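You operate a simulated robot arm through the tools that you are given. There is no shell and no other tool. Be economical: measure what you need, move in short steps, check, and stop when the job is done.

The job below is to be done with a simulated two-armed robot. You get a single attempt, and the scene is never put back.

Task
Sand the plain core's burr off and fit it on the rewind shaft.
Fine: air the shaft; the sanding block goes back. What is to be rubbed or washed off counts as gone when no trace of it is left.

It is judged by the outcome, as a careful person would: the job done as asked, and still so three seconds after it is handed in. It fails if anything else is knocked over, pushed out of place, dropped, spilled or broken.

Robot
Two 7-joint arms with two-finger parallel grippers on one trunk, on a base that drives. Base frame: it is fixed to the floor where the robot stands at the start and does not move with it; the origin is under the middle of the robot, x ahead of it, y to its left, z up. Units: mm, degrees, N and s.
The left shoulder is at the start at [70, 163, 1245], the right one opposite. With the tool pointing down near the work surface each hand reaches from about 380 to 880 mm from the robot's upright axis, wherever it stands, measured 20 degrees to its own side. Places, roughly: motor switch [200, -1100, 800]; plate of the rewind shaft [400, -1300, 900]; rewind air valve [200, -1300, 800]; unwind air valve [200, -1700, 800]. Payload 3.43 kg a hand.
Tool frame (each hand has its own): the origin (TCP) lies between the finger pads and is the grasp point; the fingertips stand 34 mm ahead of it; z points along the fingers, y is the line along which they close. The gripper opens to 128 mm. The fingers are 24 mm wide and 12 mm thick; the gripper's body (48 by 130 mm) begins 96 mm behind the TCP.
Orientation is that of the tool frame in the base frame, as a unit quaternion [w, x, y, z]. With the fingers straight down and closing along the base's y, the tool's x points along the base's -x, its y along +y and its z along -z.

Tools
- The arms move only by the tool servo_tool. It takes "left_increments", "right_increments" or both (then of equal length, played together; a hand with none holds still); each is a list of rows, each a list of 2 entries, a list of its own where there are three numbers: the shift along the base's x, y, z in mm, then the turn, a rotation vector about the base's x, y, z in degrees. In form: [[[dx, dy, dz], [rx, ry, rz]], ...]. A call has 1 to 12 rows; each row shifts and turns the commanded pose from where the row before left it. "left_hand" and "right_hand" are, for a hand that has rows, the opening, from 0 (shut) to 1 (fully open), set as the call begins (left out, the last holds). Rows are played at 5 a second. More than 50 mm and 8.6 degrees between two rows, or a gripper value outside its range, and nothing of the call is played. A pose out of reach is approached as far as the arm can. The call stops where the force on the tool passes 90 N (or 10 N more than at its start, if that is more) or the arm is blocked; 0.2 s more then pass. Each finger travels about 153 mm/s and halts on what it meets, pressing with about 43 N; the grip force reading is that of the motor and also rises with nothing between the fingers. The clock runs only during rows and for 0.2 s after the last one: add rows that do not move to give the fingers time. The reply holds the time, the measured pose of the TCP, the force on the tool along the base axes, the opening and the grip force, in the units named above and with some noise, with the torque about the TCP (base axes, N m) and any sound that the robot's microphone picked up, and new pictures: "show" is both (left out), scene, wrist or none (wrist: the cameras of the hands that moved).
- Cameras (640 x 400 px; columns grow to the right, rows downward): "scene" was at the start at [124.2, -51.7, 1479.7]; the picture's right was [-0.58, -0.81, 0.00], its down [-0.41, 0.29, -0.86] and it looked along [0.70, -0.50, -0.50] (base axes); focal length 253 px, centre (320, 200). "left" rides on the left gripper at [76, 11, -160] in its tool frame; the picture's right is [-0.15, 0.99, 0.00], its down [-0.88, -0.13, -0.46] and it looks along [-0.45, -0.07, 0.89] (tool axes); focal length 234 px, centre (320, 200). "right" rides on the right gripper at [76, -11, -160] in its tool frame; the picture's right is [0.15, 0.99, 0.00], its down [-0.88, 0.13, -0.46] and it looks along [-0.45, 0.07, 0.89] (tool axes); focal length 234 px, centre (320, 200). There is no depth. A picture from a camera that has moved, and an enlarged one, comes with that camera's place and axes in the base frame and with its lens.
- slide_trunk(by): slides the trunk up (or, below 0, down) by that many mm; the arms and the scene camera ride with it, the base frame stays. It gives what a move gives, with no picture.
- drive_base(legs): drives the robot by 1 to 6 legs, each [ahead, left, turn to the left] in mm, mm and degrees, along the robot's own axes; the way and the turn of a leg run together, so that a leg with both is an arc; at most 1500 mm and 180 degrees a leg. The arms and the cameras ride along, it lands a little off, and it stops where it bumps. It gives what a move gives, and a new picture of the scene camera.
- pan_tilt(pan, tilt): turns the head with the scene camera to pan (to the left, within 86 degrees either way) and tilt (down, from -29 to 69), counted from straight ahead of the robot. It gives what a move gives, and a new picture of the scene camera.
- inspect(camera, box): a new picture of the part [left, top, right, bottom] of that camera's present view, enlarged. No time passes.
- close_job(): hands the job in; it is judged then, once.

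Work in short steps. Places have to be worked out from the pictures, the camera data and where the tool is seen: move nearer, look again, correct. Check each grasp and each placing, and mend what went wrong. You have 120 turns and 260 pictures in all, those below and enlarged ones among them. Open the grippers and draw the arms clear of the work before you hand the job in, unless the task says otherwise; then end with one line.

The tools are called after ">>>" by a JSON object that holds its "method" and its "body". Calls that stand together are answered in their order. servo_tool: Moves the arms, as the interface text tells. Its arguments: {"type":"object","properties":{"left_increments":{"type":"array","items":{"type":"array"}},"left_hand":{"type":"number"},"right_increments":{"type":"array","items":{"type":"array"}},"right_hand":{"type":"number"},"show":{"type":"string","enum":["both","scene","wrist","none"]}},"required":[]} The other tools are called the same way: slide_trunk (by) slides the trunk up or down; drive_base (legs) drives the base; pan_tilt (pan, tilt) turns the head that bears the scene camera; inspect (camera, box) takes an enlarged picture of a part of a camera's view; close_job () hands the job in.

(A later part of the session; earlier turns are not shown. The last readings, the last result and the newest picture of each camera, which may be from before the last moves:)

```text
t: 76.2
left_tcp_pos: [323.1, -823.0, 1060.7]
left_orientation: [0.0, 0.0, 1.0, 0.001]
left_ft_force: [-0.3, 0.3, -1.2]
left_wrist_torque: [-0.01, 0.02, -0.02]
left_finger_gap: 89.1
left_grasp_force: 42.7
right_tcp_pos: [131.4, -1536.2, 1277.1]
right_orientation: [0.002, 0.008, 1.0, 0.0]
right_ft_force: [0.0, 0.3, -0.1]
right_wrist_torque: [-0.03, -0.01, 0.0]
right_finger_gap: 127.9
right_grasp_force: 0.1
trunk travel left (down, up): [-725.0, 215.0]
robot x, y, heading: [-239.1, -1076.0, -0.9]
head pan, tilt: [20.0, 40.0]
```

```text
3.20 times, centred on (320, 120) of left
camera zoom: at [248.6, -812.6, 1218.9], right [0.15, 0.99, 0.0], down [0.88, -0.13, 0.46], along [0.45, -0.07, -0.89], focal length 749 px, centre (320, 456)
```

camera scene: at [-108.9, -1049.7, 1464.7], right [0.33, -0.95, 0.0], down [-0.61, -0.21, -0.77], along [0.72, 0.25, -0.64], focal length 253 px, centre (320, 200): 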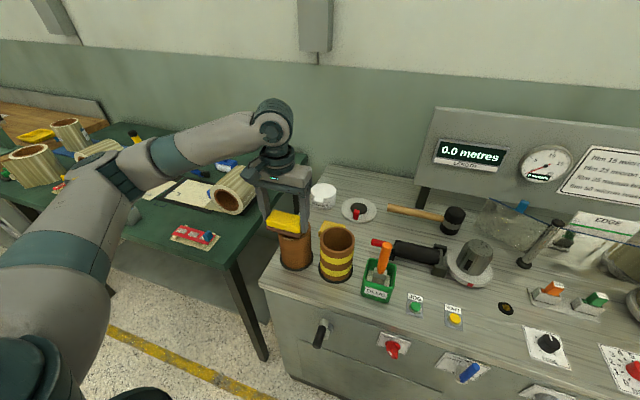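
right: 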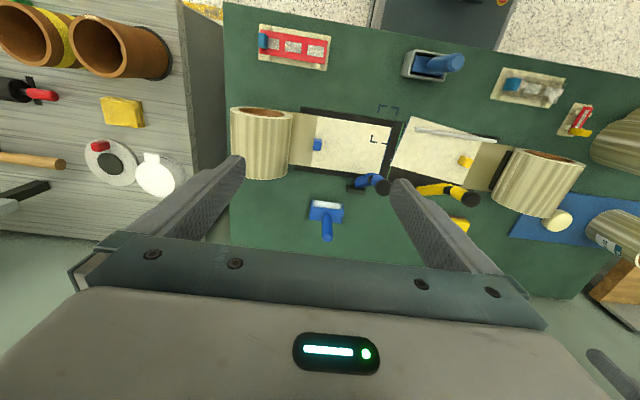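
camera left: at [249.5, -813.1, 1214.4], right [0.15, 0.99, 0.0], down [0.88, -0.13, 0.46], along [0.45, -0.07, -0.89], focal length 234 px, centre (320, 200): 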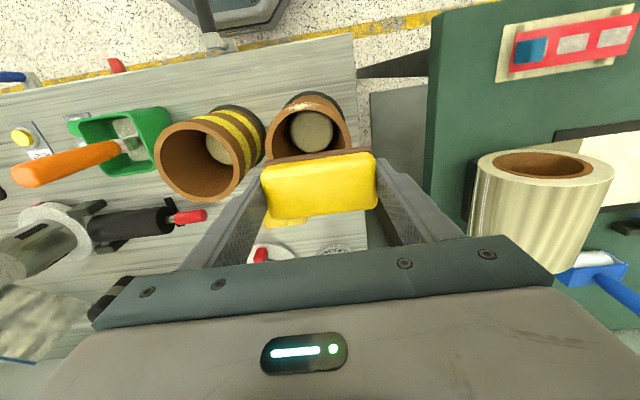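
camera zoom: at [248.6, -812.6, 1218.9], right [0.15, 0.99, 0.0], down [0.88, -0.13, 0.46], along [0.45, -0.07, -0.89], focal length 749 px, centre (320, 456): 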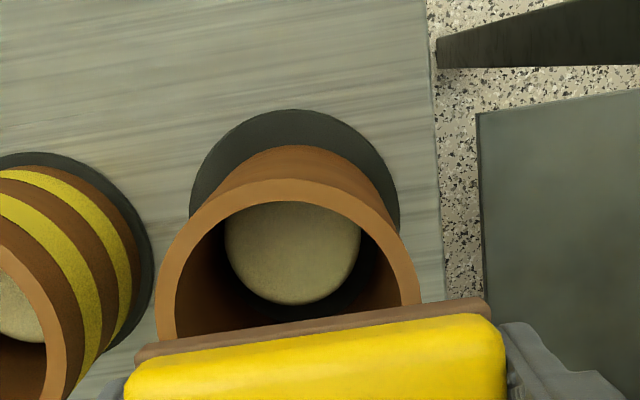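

That was just the block's corner. I lift the block and inspect the full rim.

>>> {"method": "servo_tool", "body": {"left_increments": [[[0, 0, 45], [0, 0, 0]], [[0, 0, 45], [0, 0, 0]], [[0, 0, 45], [0, 0, 0]], [[0, 0, 40], [0, 0, 0]], [[0, 0, 0], [0, 0, 0]]], "left_hand": 0.5, "show": "none"}}

>>> {"method": "inspect", "body": {"camera": "scene", "box": [270, 205, 330, 245]}}

>>> {"method": "inspect", "body": {"camera": "left", "box": [0, 0, 640, 400]}}

```text
t: 77.4
left_tcp_pos: [326.8, -825.0, 1235.8]
left_orientation: [0.0, 0.0, 1.0, 0.0]
left_ft_force: [0.0, -0.1, -1.4]
left_wrist_torque: [-0.02, 0.02, 0.02]
left_finger_gap: 88.9
left_grasp_force: 43.2
right_tcp_pos: [132.6, -1536.2, 1276.3]
right_orientation: [0.002, 0.009, 1.0, 0.0]
right_ft_force: [0.0, 0.6, -0.2]
right_wrist_torque: [-0.02, 0.02, -0.01]
right_finger_gap: 128.1
right_grasp_force: 0.0
trunk travel left (down, up): [-725.0, 215.0]
robot x, y, heading: [-241.9, -1080.6, -1.0]
head pan, tilt: [20.0, 40.0]
```

```text
10.00 times, centred on (300, 225) of scene
camera zoom: at [-108.3, -1049.0, 1464.7], right [0.33, -0.95, 0.0], down [-0.61, -0.21, -0.77], along [0.72, 0.25, -0.64], focal length 2532 px, centre (520, -50)
```

zoom: 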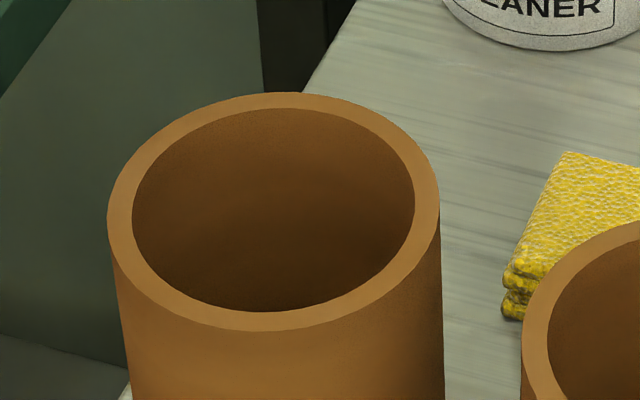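

```text
1.00 times, centred on (320, 200) of left
camera zoom: at [252.0, -813.2, 1395.2], right [0.15, 0.99, 0.0], down [0.88, -0.13, 0.46], along [0.45, -0.07, -0.89], focal length 234 px, centre (320, 200)
```

zoom: 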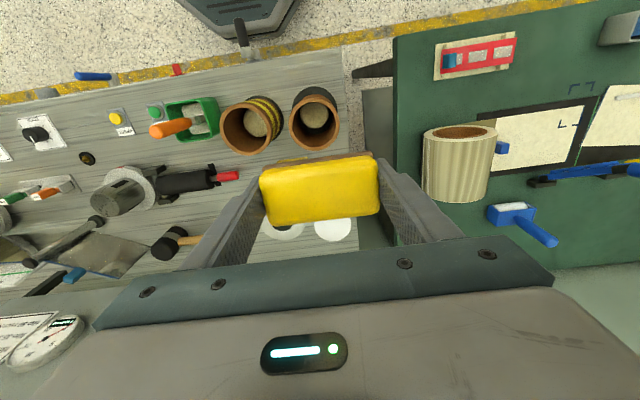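

The rim is clean. Now I take the block back: trunk up, drive to the green bench.

>>> {"method": "slide_trunk", "body": {"by": 200}}

>>> {"method": "drive_base", "body": {"legs": [[0, 1076, 1], [205, 0, 0]]}}

>>> {"method": "pan_tilt", "body": {"pan": 0, "tilt": 45}}

```text
t: 79.5
left_tcp_pos: [327.2, -823.6, 1435.2]
left_orientation: [0.001, -0.001, 1.0, 0.0]
left_ft_force: [1.3, 1.0, -1.0]
left_wrist_torque: [0.0, -0.01, 0.0]
left_finger_gap: 89.0
left_grasp_force: 43.1
right_tcp_pos: [131.8, -1537.3, 1477.0]
right_orientation: [0.002, 0.009, 1.0, 0.001]
right_ft_force: [0.2, 0.3, -0.2]
right_wrist_torque: [0.0, 0.0, 0.0]
right_finger_gap: 127.9
right_grasp_force: 0.1
trunk travel left (down, up): [-925.0, 15.0]
robot x, y, heading: [-241.3, -1078.9, -0.9]
head pan, tilt: [20.0, 40.0]
```

```text
t: 86.3
left_tcp_pos: [530.3, 274.4, 1438.3]
left_orientation: [0.001, -0.011, 1.0, 0.001]
left_ft_force: [-0.9, 0.5, -0.7]
left_wrist_torque: [-0.03, -0.03, -0.02]
left_finger_gap: 89.0
left_grasp_force: 43.1
right_tcp_pos: [350.5, -443.8, 1478.5]
right_orientation: [0.004, -0.003, 1.0, 0.0]
right_ft_force: [-0.8, 0.1, 0.7]
right_wrist_torque: [-0.04, -0.06, -0.01]
right_finger_gap: 128.1
right_grasp_force: 0.1
trunk travel left (down, up): [-925.0, 15.0]
robot x, y, heading: [-29.8, 6.8, 0.5]
head pan, tilt: [20.0, 40.0]
camera scene: at [98.1, 38.6, 1665.3], right [0.35, -0.94, 0.0], down [-0.6, -0.22, -0.77], along [0.72, 0.27, -0.64], focal length 253 px, centre (320, 200)
```

scene: 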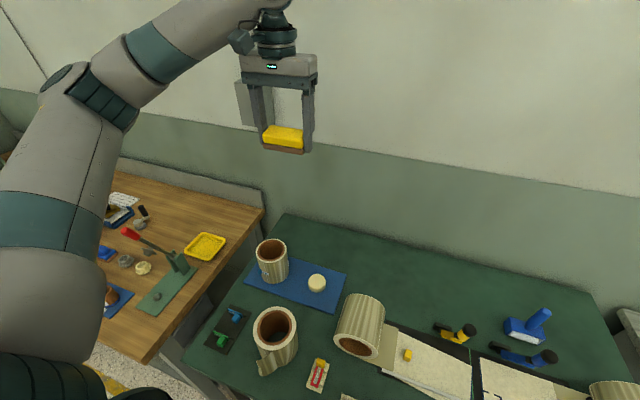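

```text
t: 87.2
left_tcp_pos: [535.1, 273.1, 1435.7]
left_orientation: [-0.001, -0.01, 1.0, 0.0]
left_ft_force: [0.1, -1.0, -0.8]
left_wrist_torque: [-0.03, 0.01, 0.02]
left_finger_gap: 88.7
left_grasp_force: 42.9
right_tcp_pos: [356.0, -443.2, 1475.7]
right_orientation: [0.001, -0.002, 1.0, -0.001]
right_ft_force: [0.5, 0.0, 0.2]
right_wrist_torque: [0.01, 0.03, 0.0]
right_finger_gap: 127.9
right_grasp_force: 0.0
trunk travel left (down, up): [-925.0, 15.0]
robot x, y, heading: [-25.4, 8.1, -0.2]
head pan, tilt: [0.0, 45.0]
camera scene: at [106.7, 9.7, 1657.3], right [0.01, -1.0, 0.0], down [-0.71, 0.0, -0.71], along [0.71, 0.0, -0.71], focal length 253 px, centre (320, 200)
```

scene: 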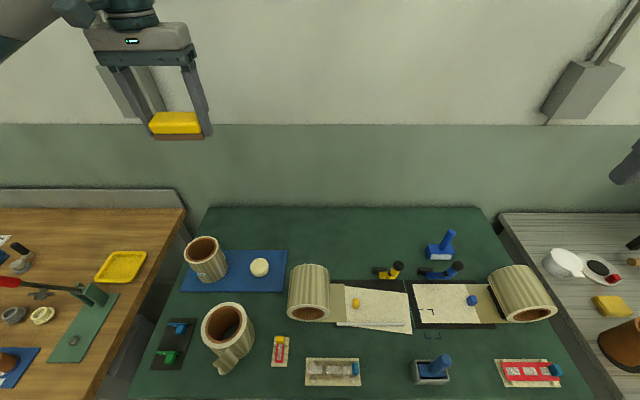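

I move the block to (600,-66.5) while high, correcting the 1° yaw, then lower the trunk.

>>> {"method": "servo_tool", "body": {"left_increments": [[[8, -42, 0], [0, 0, -1.1]], [[8, -42, 0], [0, 0, 0]], [[8, -42, 0], [0, 0, 0]], [[8, -42, 0], [0, 0, 0]], [[8, -43, 0], [0, 0, 0]], [[8, -43, 0], [0, 0, 0]], [[8, -43, 0], [0, 0, 0]], [[8, -42, 0], [0, 0, 0]], [[0, 0, 0], [0, 0, 0]]], "left_hand": 0.5, "show": "none"}}

>>> {"method": "slide_trunk", "body": {"by": -200}}

>>> {"method": "servo_tool", "body": {"left_increments": [[[0, 0, -45], [0, 0, 0]], [[0, 0, -45], [0, 0, 0]], [[0, 0, -45], [0, 0, 0]], [[0, 0, -45], [0, 0, 0]], [[0, 0, -45], [0, 0, 0]], [[0, 0, -40], [0, 0, 0]], [[0, 0, 0], [0, 0, 0]]], "left_hand": 0.5, "show": "wrist"}}

```text
t: 89.2
left_tcp_pos: [596.9, -63.7, 1437.3]
left_orientation: [0.001, 0.0, 1.0, 0.0]
left_ft_force: [-0.6, 0.1, -1.4]
left_wrist_torque: [-0.01, 0.01, 0.03]
left_finger_gap: 88.9
left_grasp_force: 42.8
right_tcp_pos: [354.0, -442.7, 1477.3]
right_orientation: [0.001, -0.002, 1.0, 0.0]
right_ft_force: [-0.4, -0.2, -0.6]
right_wrist_torque: [0.0, -0.01, -0.02]
right_finger_gap: 127.8
right_grasp_force: 0.0
trunk travel left (down, up): [-925.0, 15.0]
robot x, y, heading: [-27.5, 8.3, 0.0]
head pan, tilt: [0.0, 45.0]
```

```text
t: 91.3
left_tcp_pos: [596.9, -65.7, 1237.0]
left_orientation: [0.0, -0.001, 1.0, 0.0]
left_ft_force: [-0.5, 0.5, -0.5]
left_wrist_torque: [-0.04, -0.02, -0.02]
left_finger_gap: 88.9
left_grasp_force: 42.5
right_tcp_pos: [354.9, -442.6, 1276.6]
right_orientation: [0.002, -0.002, 1.0, 0.001]
right_ft_force: [0.0, 0.7, 1.0]
right_wrist_torque: [0.02, -0.01, 0.0]
right_finger_gap: 128.1
right_grasp_force: 0.1
trunk travel left (down, up): [-725.0, 215.0]
robot x, y, heading: [-25.1, 7.9, 0.0]
head pan, tilt: [0.0, 45.0]
```

```text
t: 92.9
left_tcp_pos: [594.5, -65.2, 973.5]
left_orientation: [0.0, -0.001, 1.0, 0.0]
left_ft_force: [0.0, 0.4, -2.6]
left_wrist_torque: [-0.01, -0.01, 0.0]
left_finger_gap: 88.8
left_grasp_force: 43.5
right_tcp_pos: [355.0, -442.2, 1277.4]
right_orientation: [0.002, -0.003, 1.0, 0.0]
right_ft_force: [0.2, -0.3, 0.6]
right_wrist_torque: [-0.01, -0.02, 0.02]
right_finger_gap: 127.8
right_grasp_force: 0.1
trunk travel left (down, up): [-725.0, 215.0]
robot x, y, heading: [-27.5, 4.0, 0.1]
head pan, tilt: [0.0, 45.0]
camera left: at [519.3, -55.3, 1132.4], right [0.14, 0.99, 0.0], down [0.88, -0.13, 0.46], along [0.45, -0.07, -0.89], focal length 234 px, centre (320, 200)
```

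left: 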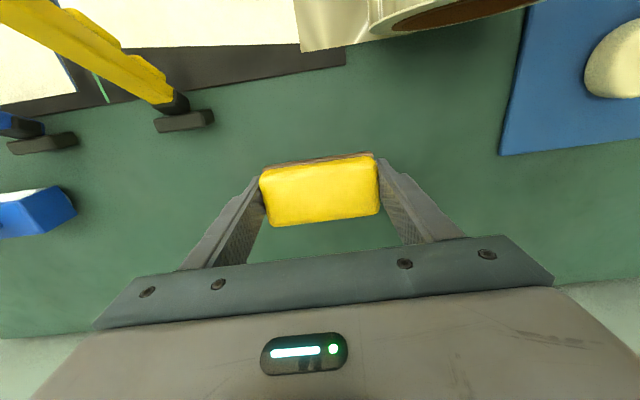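

I correct x by +5 and lower to contact.

>>> {"method": "servo_tool", "body": {"left_increments": [[[5, -1, -30], [0, 0, 0]], [[0, 0, -20], [0, 0, 0]], [[0, 0, -3], [0, 0, 0]], [[0, 0, -2], [0, 0, 0]], [[0, 0, 0], [0, 0, 0]]], "left_hand": 0.5, "show": "none"}}

>>> {"method": "inspect", "body": {"camera": "scene", "box": [290, 130, 400, 240]}}

```text
t: 94.1
left_tcp_pos: [600.8, -65.5, 917.1]
left_orientation: [0.0, -0.001, 1.0, 0.0]
left_ft_force: [-0.2, -0.5, -0.7]
left_wrist_torque: [0.0, 0.01, -0.01]
left_finger_gap: 88.9
left_grasp_force: 43.3
right_tcp_pos: [353.7, -443.0, 1277.5]
right_orientation: [0.001, -0.003, 1.0, 0.0]
right_ft_force: [-0.1, 1.0, 0.2]
right_wrist_torque: [-0.05, -0.01, -0.01]
right_finger_gap: 128.2
right_grasp_force: 0.1
trunk travel left (down, up): [-725.0, 215.0]
robot x, y, heading: [-24.4, 9.7, 0.4]
head pan, tilt: [0.0, 45.0]
```

```text
3.64 times, centred on (345, 185) of scene
camera zoom: at [105.2, 9.7, 1457.5], right [0.0, -1.0, 0.0], down [-0.71, 0.0, -0.71], along [0.71, 0.0, -0.71], focal length 921 px, centre (229, 254)
```

zoom: 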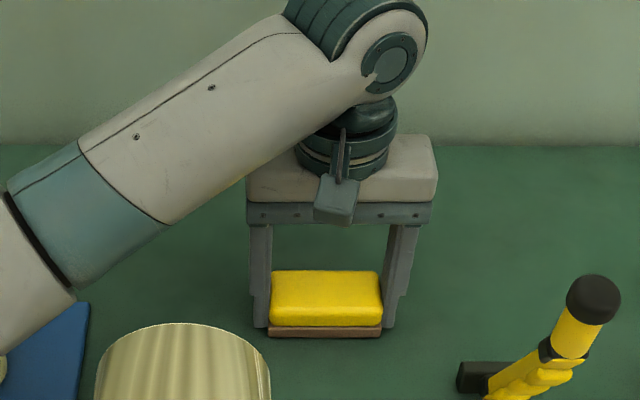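

Not quite in contact; lower slowly further.

>>> {"method": "servo_tool", "body": {"left_increments": [[[0, 0, -1.5], [0, 0, 0]], [[0, 0, -1.5], [0, 0, 0]], [[0, 0, 0], [0, 0, 0]]], "left_hand": 0.5, "show": "none"}}

```text
t: 94.9
left_tcp_pos: [602.0, -65.8, 915.0]
left_orientation: [0.0, -0.001, 1.0, 0.001]
left_ft_force: [0.7, 0.3, -1.2]
left_wrist_torque: [0.0, 0.0, -0.02]
left_finger_gap: 89.1
left_grasp_force: 42.9
right_tcp_pos: [353.3, -443.3, 1276.6]
right_orientation: [0.002, -0.002, 1.0, 0.0]
right_ft_force: [0.3, 0.0, -0.2]
right_wrist_torque: [-0.03, 0.01, 0.02]
right_finger_gap: 127.8
right_grasp_force: 0.0
trunk travel left (down, up): [-725.0, 215.0]
robot x, y, heading: [-27.2, 9.9, 0.4]
head pan, tilt: [0.0, 45.0]
```

>>> {"method": "servo_tool", "body": {"left_increments": [[[0, 0, -1.5], [0, 0, 0]], [[0, 0, -1.5], [0, 0, 0]], [[0, 0, 0], [0, 0, 0]]], "left_hand": 0.5, "show": "none"}}

>>> {"method": "inspect", "body": {"camera": "scene", "box": [320, 190, 380, 240]}}

```text
t: 95.7
left_tcp_pos: [601.7, -65.8, 913.1]
left_orientation: [0.003, -0.001, 1.0, -0.001]
left_ft_force: [8.3, -1.6, 20.3]
left_wrist_torque: [0.66, 0.01, -0.28]
left_finger_gap: 89.1
left_grasp_force: 43.0
right_tcp_pos: [353.3, -443.7, 1277.0]
right_orientation: [0.002, -0.003, 1.0, 0.0]
right_ft_force: [-0.3, -0.1, 0.2]
right_wrist_torque: [0.0, 0.01, 0.0]
right_finger_gap: 128.0
right_grasp_force: 0.1
trunk travel left (down, up): [-725.0, 215.0]
robot x, y, heading: [-27.3, 4.7, 0.4]
head pan, tilt: [0.0, 45.0]
```

```text
8.00 times, centred on (350, 215) of scene
camera zoom: at [104.4, 9.3, 1457.8], right [0.0, -1.0, 0.0], down [-0.71, 0.0, -0.71], along [0.71, 0.0, -0.71], focal length 2026 px, centre (80, 80)
```

zoom: 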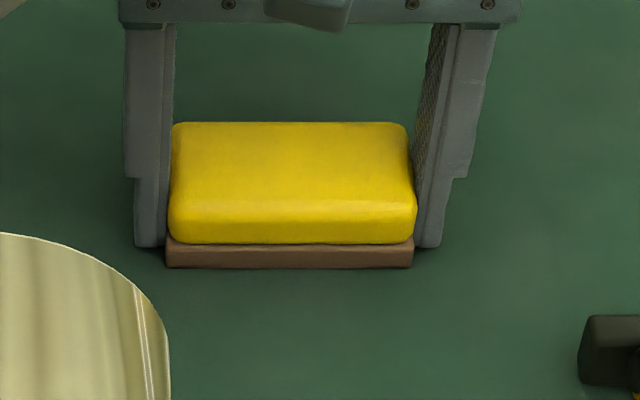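

Contact made (20 N). I release and raise.

>>> {"method": "servo_tool", "body": {"left_increments": [[[0, 0, 1], [0, 0, 0]], [[0, 0, 1], [0, 0, 0]], [[0, 0, 0], [0, 0, 0]]], "left_hand": 0.95, "show": "none"}}

>>> {"method": "servo_tool", "body": {"left_increments": [[[0, 0, 20], [0, 0, 0]], [[0, 0, 45], [0, 0, 0]], [[0, 0, 50], [0, 0, 0]], [[0, 0, 50], [0, 0, 0]], [[0, 0, 50], [0, 0, 0]], [[0, 0, 50], [0, 0, 0]], [[0, 0, 50], [0, 0, 0]], [[0, 0, 0], [0, 0, 0]]], "left_hand": 1, "show": "scene"}}

>>> {"method": "inspect", "body": {"camera": "scene", "box": [290, 160, 400, 240]}}

```text
t: 96.5
left_tcp_pos: [599.4, -65.5, 913.4]
left_orientation: [-0.001, 0.0, 1.0, 0.0]
left_ft_force: [-7.7, 0.5, 12.0]
left_wrist_torque: [-0.59, 0.29, -0.34]
left_finger_gap: 121.2
left_grasp_force: 0.1
right_tcp_pos: [352.1, -441.9, 1276.5]
right_orientation: [0.003, -0.003, 1.0, 0.0]
right_ft_force: [-0.2, -0.2, -0.2]
right_wrist_torque: [0.0, -0.02, 0.0]
right_finger_gap: 128.1
right_grasp_force: 0.2
trunk travel left (down, up): [-725.0, 215.0]
robot x, y, heading: [-23.5, 8.0, 0.6]
head pan, tilt: [0.0, 45.0]
```

```text
t: 98.3
left_tcp_pos: [602.9, -65.9, 1229.5]
left_orientation: [0.0, -0.002, 1.0, -0.001]
left_ft_force: [-0.5, -0.1, -0.5]
left_wrist_torque: [-0.06, 0.04, 0.02]
left_finger_gap: 127.9
left_grasp_force: 0.1
right_tcp_pos: [354.5, -442.5, 1274.5]
right_orientation: [0.003, -0.003, 1.0, 0.0]
right_ft_force: [0.6, 0.4, 0.0]
right_wrist_torque: [0.01, 0.02, 0.01]
right_finger_gap: 128.1
right_grasp_force: 0.1
trunk travel left (down, up): [-725.0, 215.0]
robot x, y, heading: [-27.3, 8.7, 0.4]
head pan, tilt: [0.0, 45.0]
camera scene: at [106.0, 9.9, 1457.4], right [0.0, -1.0, 0.0], down [-0.71, 0.0, -0.71], along [0.71, 0.0, -0.71], focal length 253 px, centre (320, 200)
```

scene: 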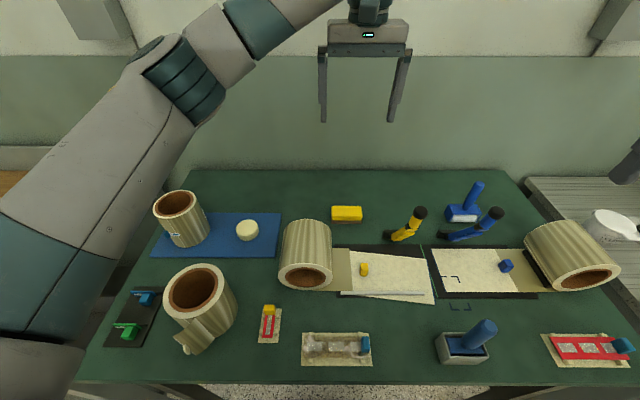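

```text
5.00 times, centred on (345, 200) of scene
camera zoom: at [106.0, 9.9, 1457.4], right [0.0, -1.0, 0.0], down [-0.71, 0.0, -0.71], along [0.71, 0.0, -0.71], focal length 1266 px, centre (195, 200)
```

zoom: 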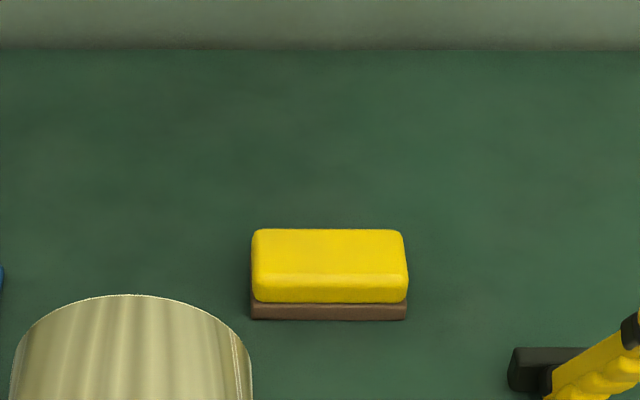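

The block is back in place. Now to the core: trunk up and drive to the gray bench.

>>> {"method": "slide_trunk", "body": {"by": 200}}

>>> {"method": "drive_base", "body": {"legs": [[-205, 0, 0], [0, -1085, -0.4]]}}

>>> {"method": "pan_tilt", "body": {"pan": -5, "tilt": 45}}

>>> {"method": "inspect", "body": {"camera": "left", "box": [0, 0, 640, 400]}}

```text
t: 100.5
left_tcp_pos: [602.6, -67.6, 1428.1]
left_orientation: [0.0, 0.0, 1.0, 0.0]
left_ft_force: [-0.3, -0.3, 0.4]
left_wrist_torque: [-0.01, 0.05, -0.01]
left_finger_gap: 128.0
left_grasp_force: 0.1
right_tcp_pos: [354.9, -443.8, 1475.8]
right_orientation: [0.002, -0.002, 1.0, 0.001]
right_ft_force: [1.1, 0.7, 0.0]
right_wrist_torque: [-0.03, 0.0, 0.03]
right_finger_gap: 128.1
right_grasp_force: 0.1
trunk travel left (down, up): [-925.0, 15.0]
robot x, y, heading: [-26.1, 9.0, 0.4]
head pan, tilt: [0.0, 45.0]
```

```text
t: 107.2
left_tcp_pos: [393.8, -1140.2, 1427.9]
left_orientation: [0.001, 0.006, 1.0, 0.0]
left_ft_force: [0.1, 0.2, -0.3]
left_wrist_torque: [0.01, -0.01, 0.01]
left_finger_gap: 127.9
left_grasp_force: 0.1
right_tcp_pos: [139.3, -1513.1, 1477.0]
right_orientation: [0.002, 0.004, 1.0, 0.0]
right_ft_force: [-0.1, 0.1, 0.0]
right_wrist_torque: [0.01, -0.04, 0.0]
right_finger_gap: 127.8
right_grasp_force: 0.1
trunk travel left (down, up): [-925.0, 15.0]
robot x, y, heading: [-236.4, -1058.2, -0.6]
head pan, tilt: [0.0, 45.0]
camera scene: at [-102.7, -1056.9, 1657.5], right [-0.01, -1.0, 0.0], down [-0.71, 0.01, -0.71], along [0.71, -0.01, -0.71], focal length 253 px, centre (320, 200)
```

scene: 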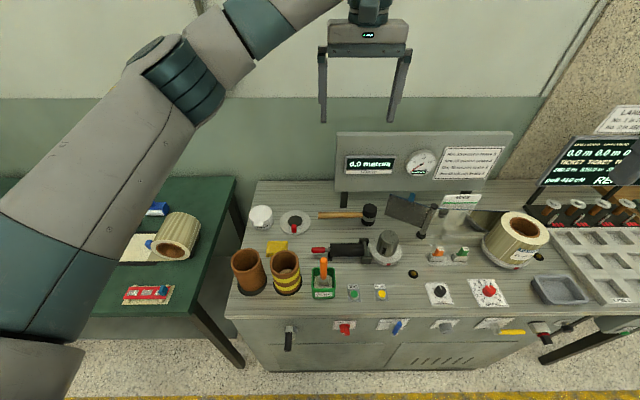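

```text
t: 107.8
left_tcp_pos: [393.7, -1140.8, 1427.7]
left_orientation: [0.0, 0.006, 1.0, 0.0]
left_ft_force: [0.8, 0.3, -0.3]
left_wrist_torque: [0.01, 0.02, -0.01]
left_finger_gap: 127.7
left_grasp_force: 0.1
right_tcp_pos: [139.3, -1514.0, 1476.8]
right_orientation: [0.002, 0.005, 1.0, 0.0]
right_ft_force: [0.4, -0.2, -0.1]
right_wrist_torque: [-0.01, -0.03, 0.01]
right_finger_gap: 128.0
right_grasp_force: 0.1
trunk travel left (down, up): [-925.0, 15.0]
robot x, y, heading: [-235.4, -1058.7, -0.7]
head pan, tilt: [-5.0, 45.0]
camera scene: at [-103.1, -1064.7, 1657.5], right [-0.1, -1.0, 0.0], down [-0.7, 0.07, -0.71], along [0.7, -0.07, -0.71], focal length 253 px, centre (320, 200)
```

scene: 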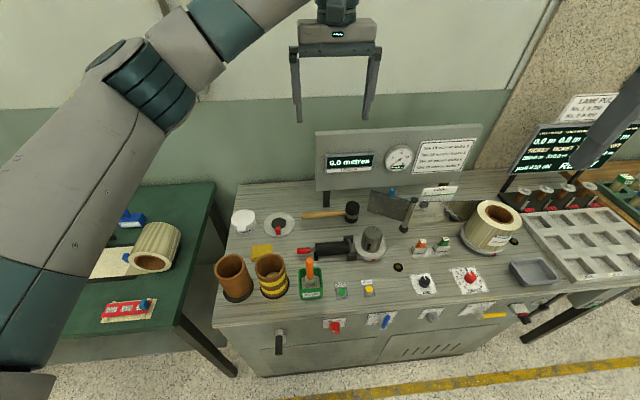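

```text
1.00 times, centred on (320, 200) of left
camera zoom: at [318.5, -1129.8, 1588.3], right [0.16, 0.99, 0.0], down [0.88, -0.14, 0.46], along [0.45, -0.07, -0.89], focal length 234 px, centre (320, 200)
```

zoom: 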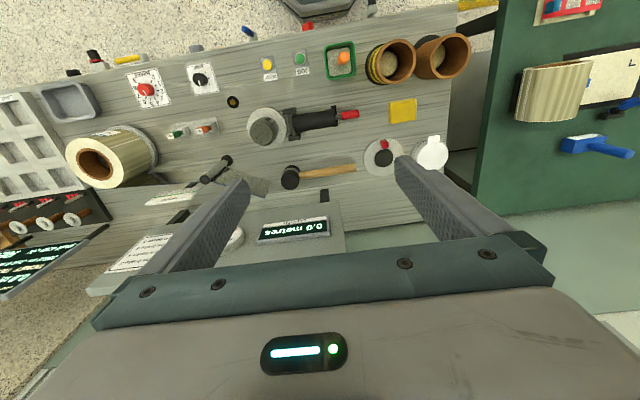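

>>> {"method": "inspect", "body": {"camera": "scene", "box": [330, 205, 420, 275]}}

>>> {"method": "inspect", "body": {"camera": "left", "box": [220, 80, 340, 170]}}

>>> {"method": "inspect", "body": {"camera": "scene", "box": [310, 295, 410, 355]}}

```text
5.71 times, centred on (375, 240) of scene
camera zoom: at [-103.1, -1064.7, 1657.5], right [-0.1, -1.0, 0.0], down [-0.7, 0.07, -0.71], along [0.7, -0.07, -0.71], focal length 1447 px, centre (6, -29)
```

zoom: 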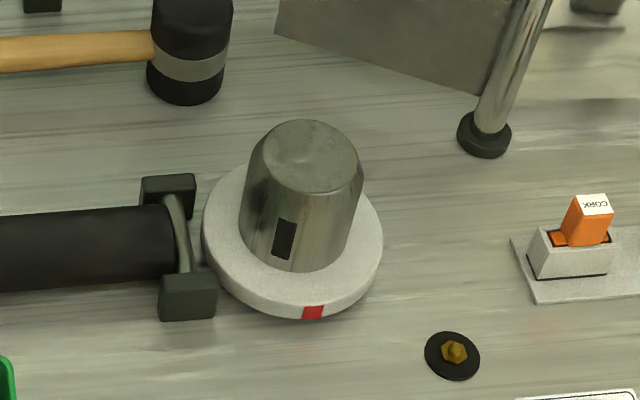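

```text
4.44 times, centred on (280, 125) of left
camera zoom: at [318.5, -1129.8, 1588.3], right [0.16, 0.99, 0.0], down [0.88, -0.14, 0.46], along [0.45, -0.07, -0.89], focal length 1041 px, centre (498, 533)
```

zoom: 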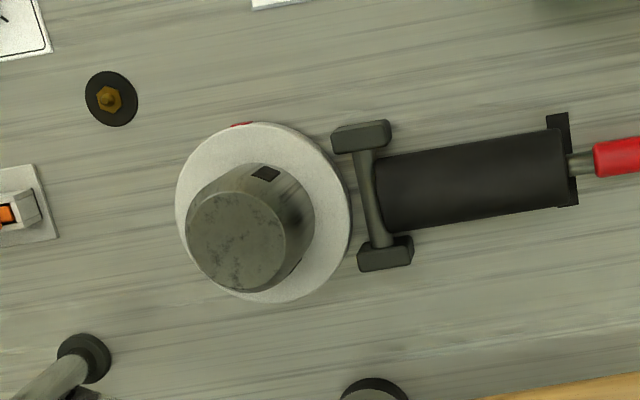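

```text
6.40 times, centred on (360, 325) of scene
camera zoom: at [-103.1, -1064.7, 1657.5], right [-0.1, -1.0, 0.0], down [-0.7, 0.07, -0.71], along [0.7, -0.07, -0.71], focal length 1620 px, centre (64, -600)
```

zoom: 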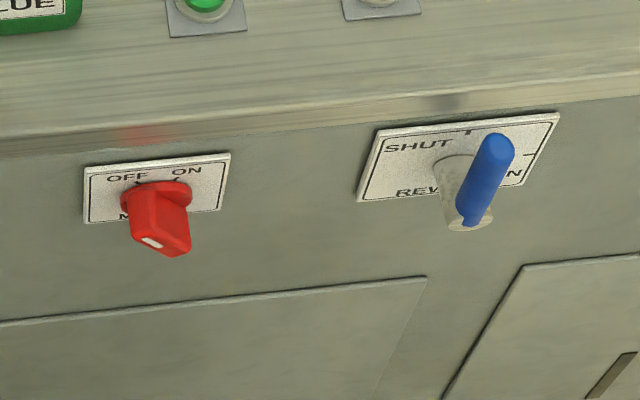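

The valve lever points up (SHUT), OPEN to the right; motor is OFF. Shaft axis ≈ (416,-1302), top ≈956. I move the left hand above the core, open only ~105 mm to stay clear of the striped core.

>>> {"method": "servo_tool", "body": {"left_increments": [[[-10, 39, 0], [0, 0, 0.6]], [[-10, 39, 0], [0, 0, 0]], [[-10, 39, 0], [0, 0, 0]], [[-10, 39, 0], [0, 0, 0]], [[-10, 39, 0], [0, 0, 0]], [[-10, 39, 0], [0, 0, 0]], [[-10, 39, 0], [0, 0, 0]], [[-10, 39, 0], [0, 0, 0]], [[0, 0, 0], [0, 0, 0]]], "left_hand": 0.83, "show": "none"}}

>>> {"method": "slide_trunk", "body": {"by": -200}}

>>> {"method": "servo_tool", "body": {"left_increments": [[[0, 0, -45], [0, 0, 0]], [[0, 0, -45], [0, 0, 0]], [[0, 0, -45], [0, 0, 0]], [[0, 0, 0], [0, 0, 0]]], "show": "wrist"}}

>>> {"method": "pan_tilt", "body": {"pan": 20, "tilt": 40}}

```text
t: 109.8
left_tcp_pos: [314.2, -830.1, 1426.9]
left_orientation: [-0.001, 0.002, 1.0, 0.0]
left_ft_force: [0.4, 0.1, -0.3]
left_wrist_torque: [0.02, 0.01, -0.04]
left_finger_gap: 106.2
left_grasp_force: 0.0
right_tcp_pos: [140.5, -1514.4, 1475.6]
right_orientation: [0.002, 0.004, 1.0, 0.001]
right_ft_force: [0.9, 0.3, 0.4]
right_wrist_torque: [0.0, 0.02, -0.01]
right_finger_gap: 128.1
right_grasp_force: 0.1
trunk travel left (down, up): [-925.0, 15.0]
robot x, y, heading: [-231.8, -1060.8, -0.5]
head pan, tilt: [-5.0, 45.0]
```

```text
t: 112.0
left_tcp_pos: [312.5, -829.4, 1227.8]
left_orientation: [0.0, 0.001, 1.0, 0.001]
left_ft_force: [-0.2, -0.2, 1.1]
left_wrist_torque: [0.02, -0.01, 0.01]
left_finger_gap: 106.3
left_grasp_force: 0.0
right_tcp_pos: [139.5, -1513.8, 1277.0]
right_orientation: [0.002, 0.004, 1.0, -0.001]
right_ft_force: [0.3, 1.0, -0.1]
right_wrist_torque: [0.02, 0.04, -0.02]
right_finger_gap: 127.8
right_grasp_force: 0.0
trunk travel left (down, up): [-725.0, 215.0]
robot x, y, heading: [-235.4, -1063.7, -0.6]
head pan, tilt: [-5.0, 45.0]
```

```text
t: 113.0
left_tcp_pos: [313.4, -828.4, 1094.2]
left_orientation: [0.001, 0.001, 1.0, 0.0]
left_ft_force: [0.5, 0.6, -0.4]
left_wrist_torque: [0.02, 0.02, 0.02]
left_finger_gap: 106.3
left_grasp_force: 0.0
right_tcp_pos: [139.8, -1515.2, 1276.8]
right_orientation: [0.002, 0.005, 1.0, 0.001]
right_ft_force: [-0.1, 0.2, -0.1]
right_wrist_torque: [0.01, -0.01, 0.0]
right_finger_gap: 128.0
right_grasp_force: 0.1
trunk travel left (down, up): [-725.0, 215.0]
robot x, y, heading: [-233.6, -1058.2, -0.4]
head pan, tilt: [-5.0, 45.0]
camera left: at [237.2, -819.4, 1253.3], right [0.15, 0.99, 0.0], down [0.88, -0.13, 0.46], along [0.45, -0.07, -0.89], focal length 234 px, centre (320, 200)
```

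left: 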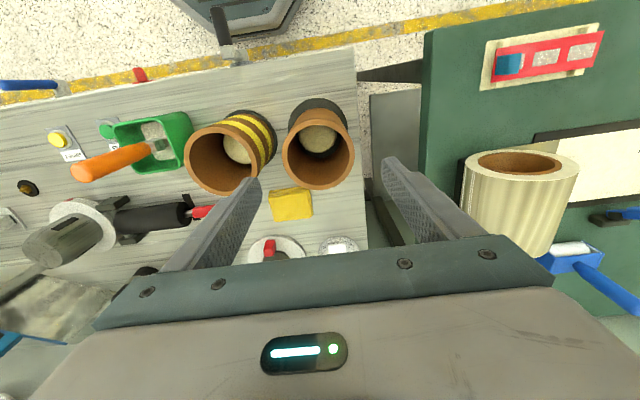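

```text
t: 113.9
left_tcp_pos: [312.2, -830.3, 1094.7]
left_orientation: [0.0, 0.0, 1.0, 0.0]
left_ft_force: [-0.1, -0.6, -0.4]
left_wrist_torque: [0.02, -0.01, 0.01]
left_finger_gap: 106.4
left_grasp_force: 0.0
right_tcp_pos: [139.3, -1513.4, 1277.0]
right_orientation: [0.003, 0.004, 1.0, 0.0]
right_ft_force: [0.7, 0.4, 0.3]
right_wrist_torque: [-0.02, 0.01, 0.01]
right_finger_gap: 128.1
right_grasp_force: 0.0
trunk travel left (down, up): [-725.0, 215.0]
robot x, y, heading: [-235.0, -1058.3, -0.7]
head pan, tilt: [20.0, 40.0]
camera scene: at [-103.8, -1028.8, 1464.7], right [0.33, -0.94, 0.0], down [-0.61, -0.21, -0.77], along [0.72, 0.25, -0.64], focal length 253 px, centre (320, 200)
```

scene: 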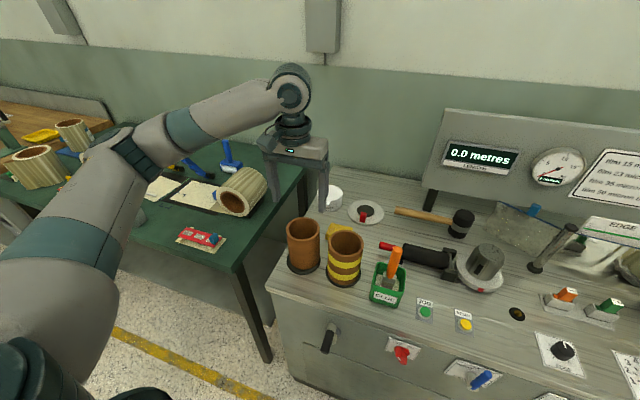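

Rim centre reads ≈ (312,-832). I descend to grasp height, first stopping just above the rim.

>>> {"method": "servo_tool", "body": {"left_increments": [[[0, -2, -40], [0, 0, 0]], [[0, 0, -35], [0, 0, 0]], [[0, 0, 0], [0, 0, 0]]], "show": "wrist"}}

>>> {"method": "inspect", "body": {"camera": "scene", "box": [250, 150, 400, 290]}}

```text
t: 114.7
left_tcp_pos: [313.2, -831.8, 1018.4]
left_orientation: [0.002, 0.001, 1.0, 0.001]
left_ft_force: [0.5, -0.9, 0.4]
left_wrist_torque: [0.01, -0.05, -0.02]
left_finger_gap: 106.3
left_grasp_force: 0.1
right_tcp_pos: [138.9, -1513.7, 1276.7]
right_orientation: [0.002, 0.005, 1.0, 0.001]
right_ft_force: [0.3, -0.3, -0.3]
right_wrist_torque: [0.03, 0.02, -0.01]
right_finger_gap: 128.1
right_grasp_force: 0.0
trunk travel left (down, up): [-725.0, 215.0]
robot x, y, heading: [-237.1, -1055.8, -0.7]
head pan, tilt: [20.0, 40.0]
camera left: at [237.8, -820.8, 1177.5], right [0.15, 0.99, 0.0], down [0.88, -0.13, 0.46], along [0.45, -0.07, -0.89], focal length 234 px, centre (320, 200)
```

left: 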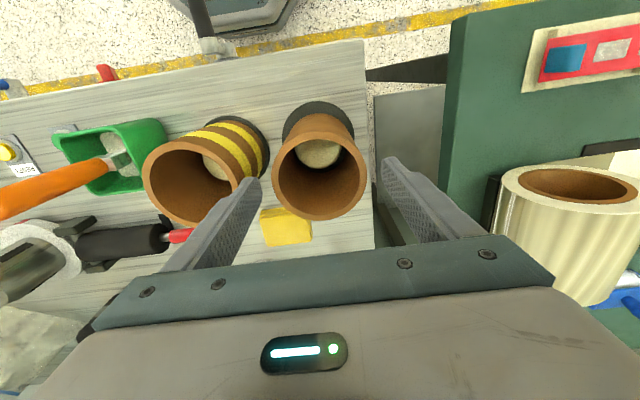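

```text
2.86 times, centred on (325, 220) of scene
camera zoom: at [-104.4, -1029.2, 1464.8], right [0.33, -0.94, 0.0], down [-0.61, -0.21, -0.77], along [0.72, 0.26, -0.64], focal length 723 px, centre (306, 143)
```

zoom: 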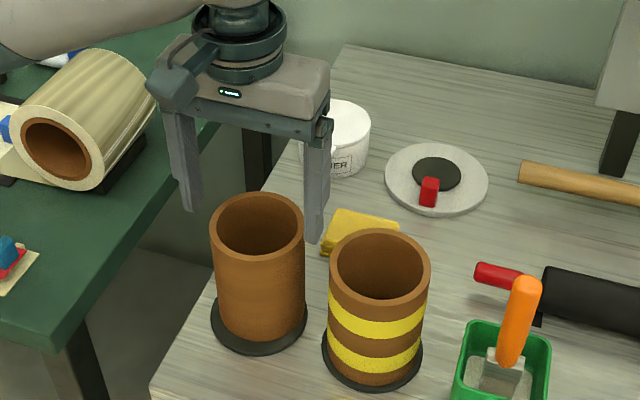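

Aligned within a few mm. I go down to z≈950 (shift y −2) and close.

>>> {"method": "servo_tool", "body": {"left_increments": [[[2, -2, -25], [0, 0, 0]], [[0, 0, -25], [0, 0, 0]], [[0, 0, -20], [0, 0, 0]], [[0, 0, 0], [0, 0, 0]]], "show": "none"}}

>>> {"method": "servo_tool", "body": {"left_increments": [[[0, 0, 0], [0, 0, 0]], [[0, 0, 0], [0, 0, 0]], [[0, 0, 0], [0, 0, 0]]], "left_hand": 0.5, "show": "both"}}

```text
t: 115.7
left_tcp_pos: [316.5, -834.0, 947.5]
left_orientation: [0.0, 0.001, 1.0, 0.0]
left_ft_force: [-0.4, 0.4, 0.3]
left_wrist_torque: [0.01, 0.04, 0.01]
left_finger_gap: 106.3
left_grasp_force: 0.1
right_tcp_pos: [139.2, -1514.1, 1277.2]
right_orientation: [0.002, 0.005, 1.0, 0.0]
right_ft_force: [0.3, 0.4, -0.2]
right_wrist_torque: [0.0, 0.02, 0.02]
right_finger_gap: 128.1
right_grasp_force: 0.1
trunk travel left (down, up): [-725.0, 215.0]
robot x, y, heading: [-231.9, -1058.7, -0.5]
head pan, tilt: [20.0, 40.0]
```

```text
t: 116.5
left_tcp_pos: [317.3, -833.0, 947.8]
left_orientation: [0.0, 0.001, 1.0, 0.0]
left_ft_force: [0.3, 0.5, -0.2]
left_wrist_torque: [-0.01, -0.04, -0.03]
left_finger_gap: 88.4
left_grasp_force: 42.6
right_tcp_pos: [140.2, -1515.1, 1277.1]
right_orientation: [0.002, 0.004, 1.0, -0.001]
right_ft_force: [0.5, 0.3, -0.5]
right_wrist_torque: [0.0, 0.0, 0.04]
right_finger_gap: 127.9
right_grasp_force: 0.1
trunk travel left (down, up): [-725.0, 215.0]
robot x, y, heading: [-236.2, -1056.6, -0.3]
head pan, tilt: [20.0, 40.0]
camera scene: at [-103.8, -1028.7, 1464.7], right [0.33, -0.94, 0.0], down [-0.61, -0.21, -0.77], along [0.72, 0.25, -0.64], focal length 253 px, centre (320, 200)
camera left: at [240.4, -822.3, 1107.4], right [0.15, 0.99, 0.0], down [0.88, -0.13, 0.46], along [0.45, -0.07, -0.89], focal length 234 px, centre (320, 200)
```

scene: 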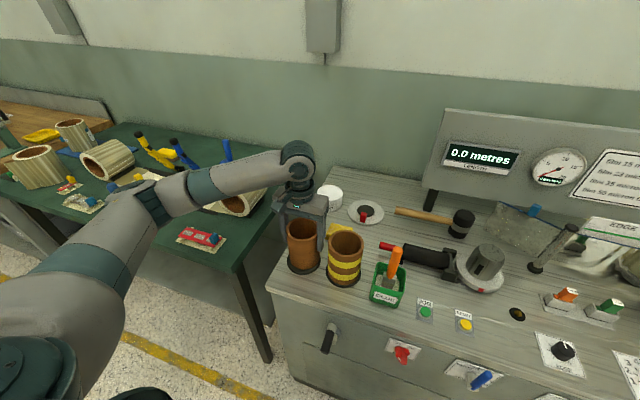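
left: 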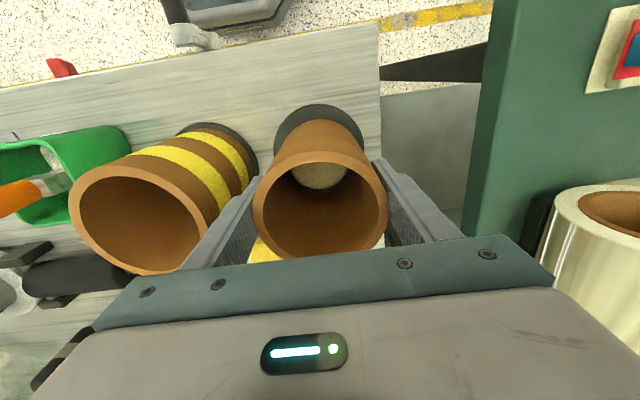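

Core gripped (gap 88.4). I lift it straight off the peg.

>>> {"method": "servo_tool", "body": {"left_increments": [[[0, 0, 15], [0, 0, 0]], [[0, 0, 25], [0, 0, 0]], [[0, 0, 40], [0, 0, 0]], [[0, 0, 50], [0, 0, 0]], [[0, 0, 50], [0, 0, 0]], [[0, 0, 30], [0, 0, 0]], [[0, 0, 0], [0, 0, 0]]], "left_hand": 0.5, "show": "both"}}

>>> {"method": "inspect", "body": {"camera": "scene", "box": [240, 130, 360, 230]}}

```text
t: 118.1
left_tcp_pos: [316.2, -830.8, 1156.6]
left_orientation: [-0.001, 0.0, 1.0, 0.0]
left_ft_force: [-0.6, -0.3, -1.2]
left_wrist_torque: [0.02, 0.04, 0.01]
left_finger_gap: 88.2
left_grasp_force: 43.5
right_tcp_pos: [140.4, -1514.5, 1275.6]
right_orientation: [0.002, 0.004, 1.0, -0.001]
right_ft_force: [-0.2, 0.7, 0.7]
right_wrist_torque: [-0.02, 0.01, -0.01]
right_finger_gap: 128.0
right_grasp_force: 0.1
trunk travel left (down, up): [-725.0, 215.0]
robot x, y, heading: [-234.8, -1056.1, -0.7]
head pan, tilt: [20.0, 40.0]
camera scene: at [-103.4, -1028.5, 1464.7], right [0.33, -0.94, 0.0], down [-0.61, -0.21, -0.77], along [0.72, 0.25, -0.64], focal length 253 px, centre (320, 200)
camera left: at [241.0, -820.4, 1315.7], right [0.15, 0.99, 0.0], down [0.88, -0.13, 0.46], along [0.45, -0.07, -0.89], focal length 234 px, centre (320, 200)
```

scene: 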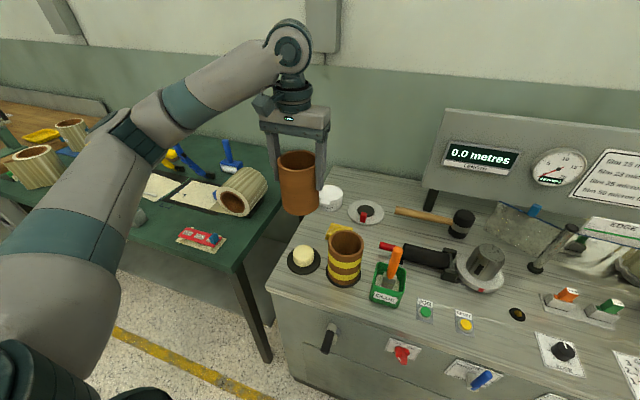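
left: 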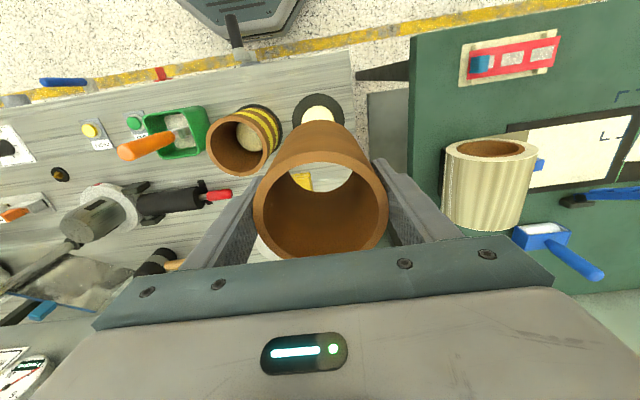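

```text
4.00 times, centred on (300, 180) of scene
camera zoom: at [-103.4, -1028.5, 1464.7], right [0.33, -0.94, 0.0], down [-0.61, -0.21, -0.77], along [0.72, 0.25, -0.64], focal length 1013 px, centre (400, 280)
```

zoom: 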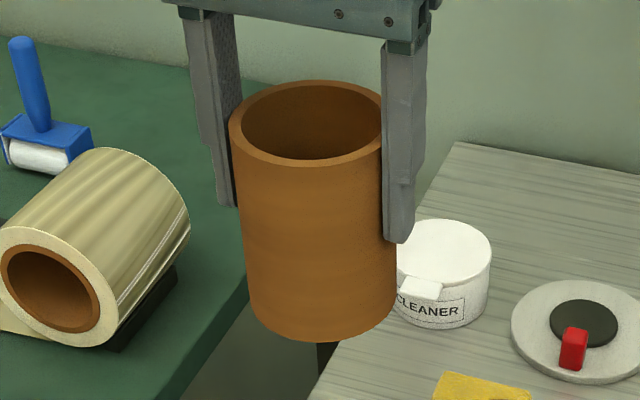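

The core hangs straight. I drive 300 mm right so the shaft is well in the left hand's range.

>>> {"method": "drive_base", "body": {"legs": [[0, -300, 0.5]]}}

>>> {"method": "pan_tilt", "body": {"pan": 0, "tilt": 45}}

```text
t: 120.1
left_tcp_pos: [312.1, -1122.0, 1155.9]
left_orientation: [0.0, -0.003, 1.0, -0.001]
left_ft_force: [0.4, 0.5, -1.7]
left_wrist_torque: [0.0, 0.03, -0.02]
left_finger_gap: 88.4
left_grasp_force: 43.0
right_tcp_pos: [141.6, -1805.2, 1276.5]
right_orientation: [0.002, 0.001, 1.0, 0.0]
right_ft_force: [-0.5, -0.2, -0.2]
right_wrist_torque: [0.02, 0.01, 0.04]
right_finger_gap: 128.1
right_grasp_force: 0.0
trunk travel left (down, up): [-725.0, 215.0]
robot x, y, heading: [-234.8, -1356.3, -0.2]
head pan, tilt: [20.0, 40.0]
camera scene: at [-105.8, -1322.8, 1464.7], right [0.34, -0.94, 0.0], down [-0.6, -0.22, -0.77], along [0.72, 0.26, -0.64], focal length 253 px, centre (320, 200)
```

scene: 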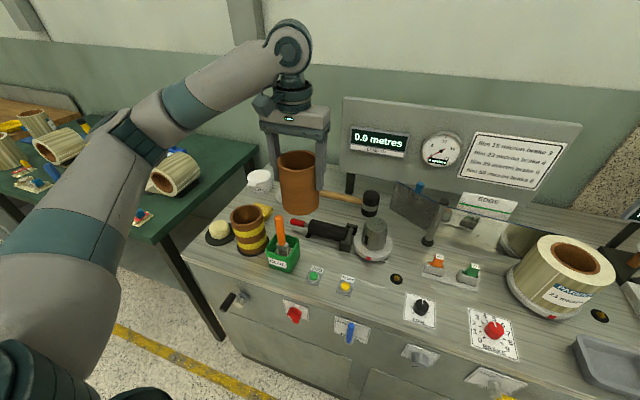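

```text
t: 121.0
left_tcp_pos: [312.8, -1123.6, 1157.1]
left_orientation: [0.0, -0.004, 1.0, 0.001]
left_ft_force: [0.0, -0.9, -1.5]
left_wrist_torque: [-0.01, 0.02, 0.01]
left_finger_gap: 88.0
left_grasp_force: 42.9
right_tcp_pos: [141.2, -1808.2, 1277.3]
right_orientation: [0.002, 0.002, 1.0, 0.0]
right_ft_force: [0.2, -1.1, 0.6]
right_wrist_torque: [0.03, 0.0, -0.03]
right_finger_gap: 128.0
right_grasp_force: 0.0
trunk travel left (down, up): [-725.0, 215.0]
robot x, y, heading: [-234.6, -1352.7, -0.1]
head pan, tilt: [0.0, 45.0]
camera scene: at [-104.5, -1353.3, 1457.5], right [0.0, -1.0, 0.0], down [-0.71, 0.0, -0.71], along [0.71, 0.0, -0.71], focal length 253 px, centre (320, 200)
```

scene: 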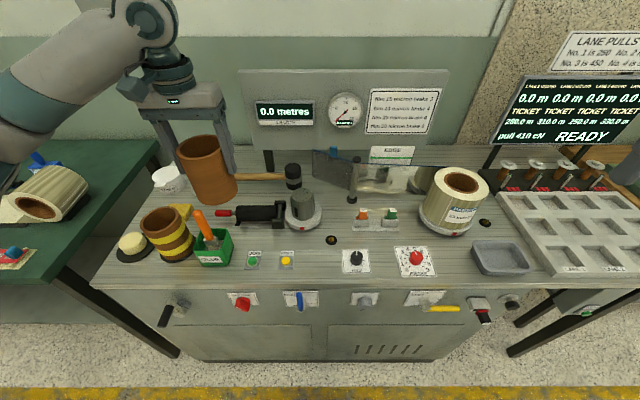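

I measure the shaft precisely from here.

>>> {"method": "inspect", "body": {"camera": "scene", "box": [270, 175, 340, 240]}}

>>> {"method": "inspect", "body": {"camera": "left", "box": [0, 0, 640, 400]}}

```text
6.15 times, centred on (305, 208) of scene
camera zoom: at [-104.5, -1353.3, 1457.5], right [0.0, -1.0, 0.0], down [-0.71, 0.0, -0.71], along [0.71, 0.0, -0.71], focal length 1558 px, centre (412, 154)
```

zoom: 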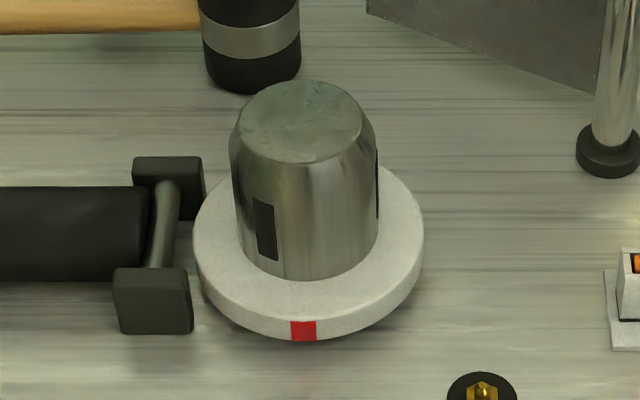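

```text
1.00 times, centred on (320, 200) of left
camera zoom: at [237.0, -1113.4, 1315.7], right [0.14, 0.99, 0.0], down [0.88, -0.12, 0.46], along [0.45, -0.06, -0.89], focal length 234 px, centre (320, 200)
```

zoom: 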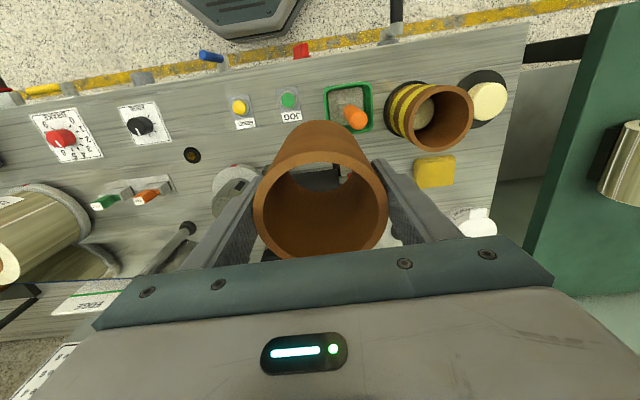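

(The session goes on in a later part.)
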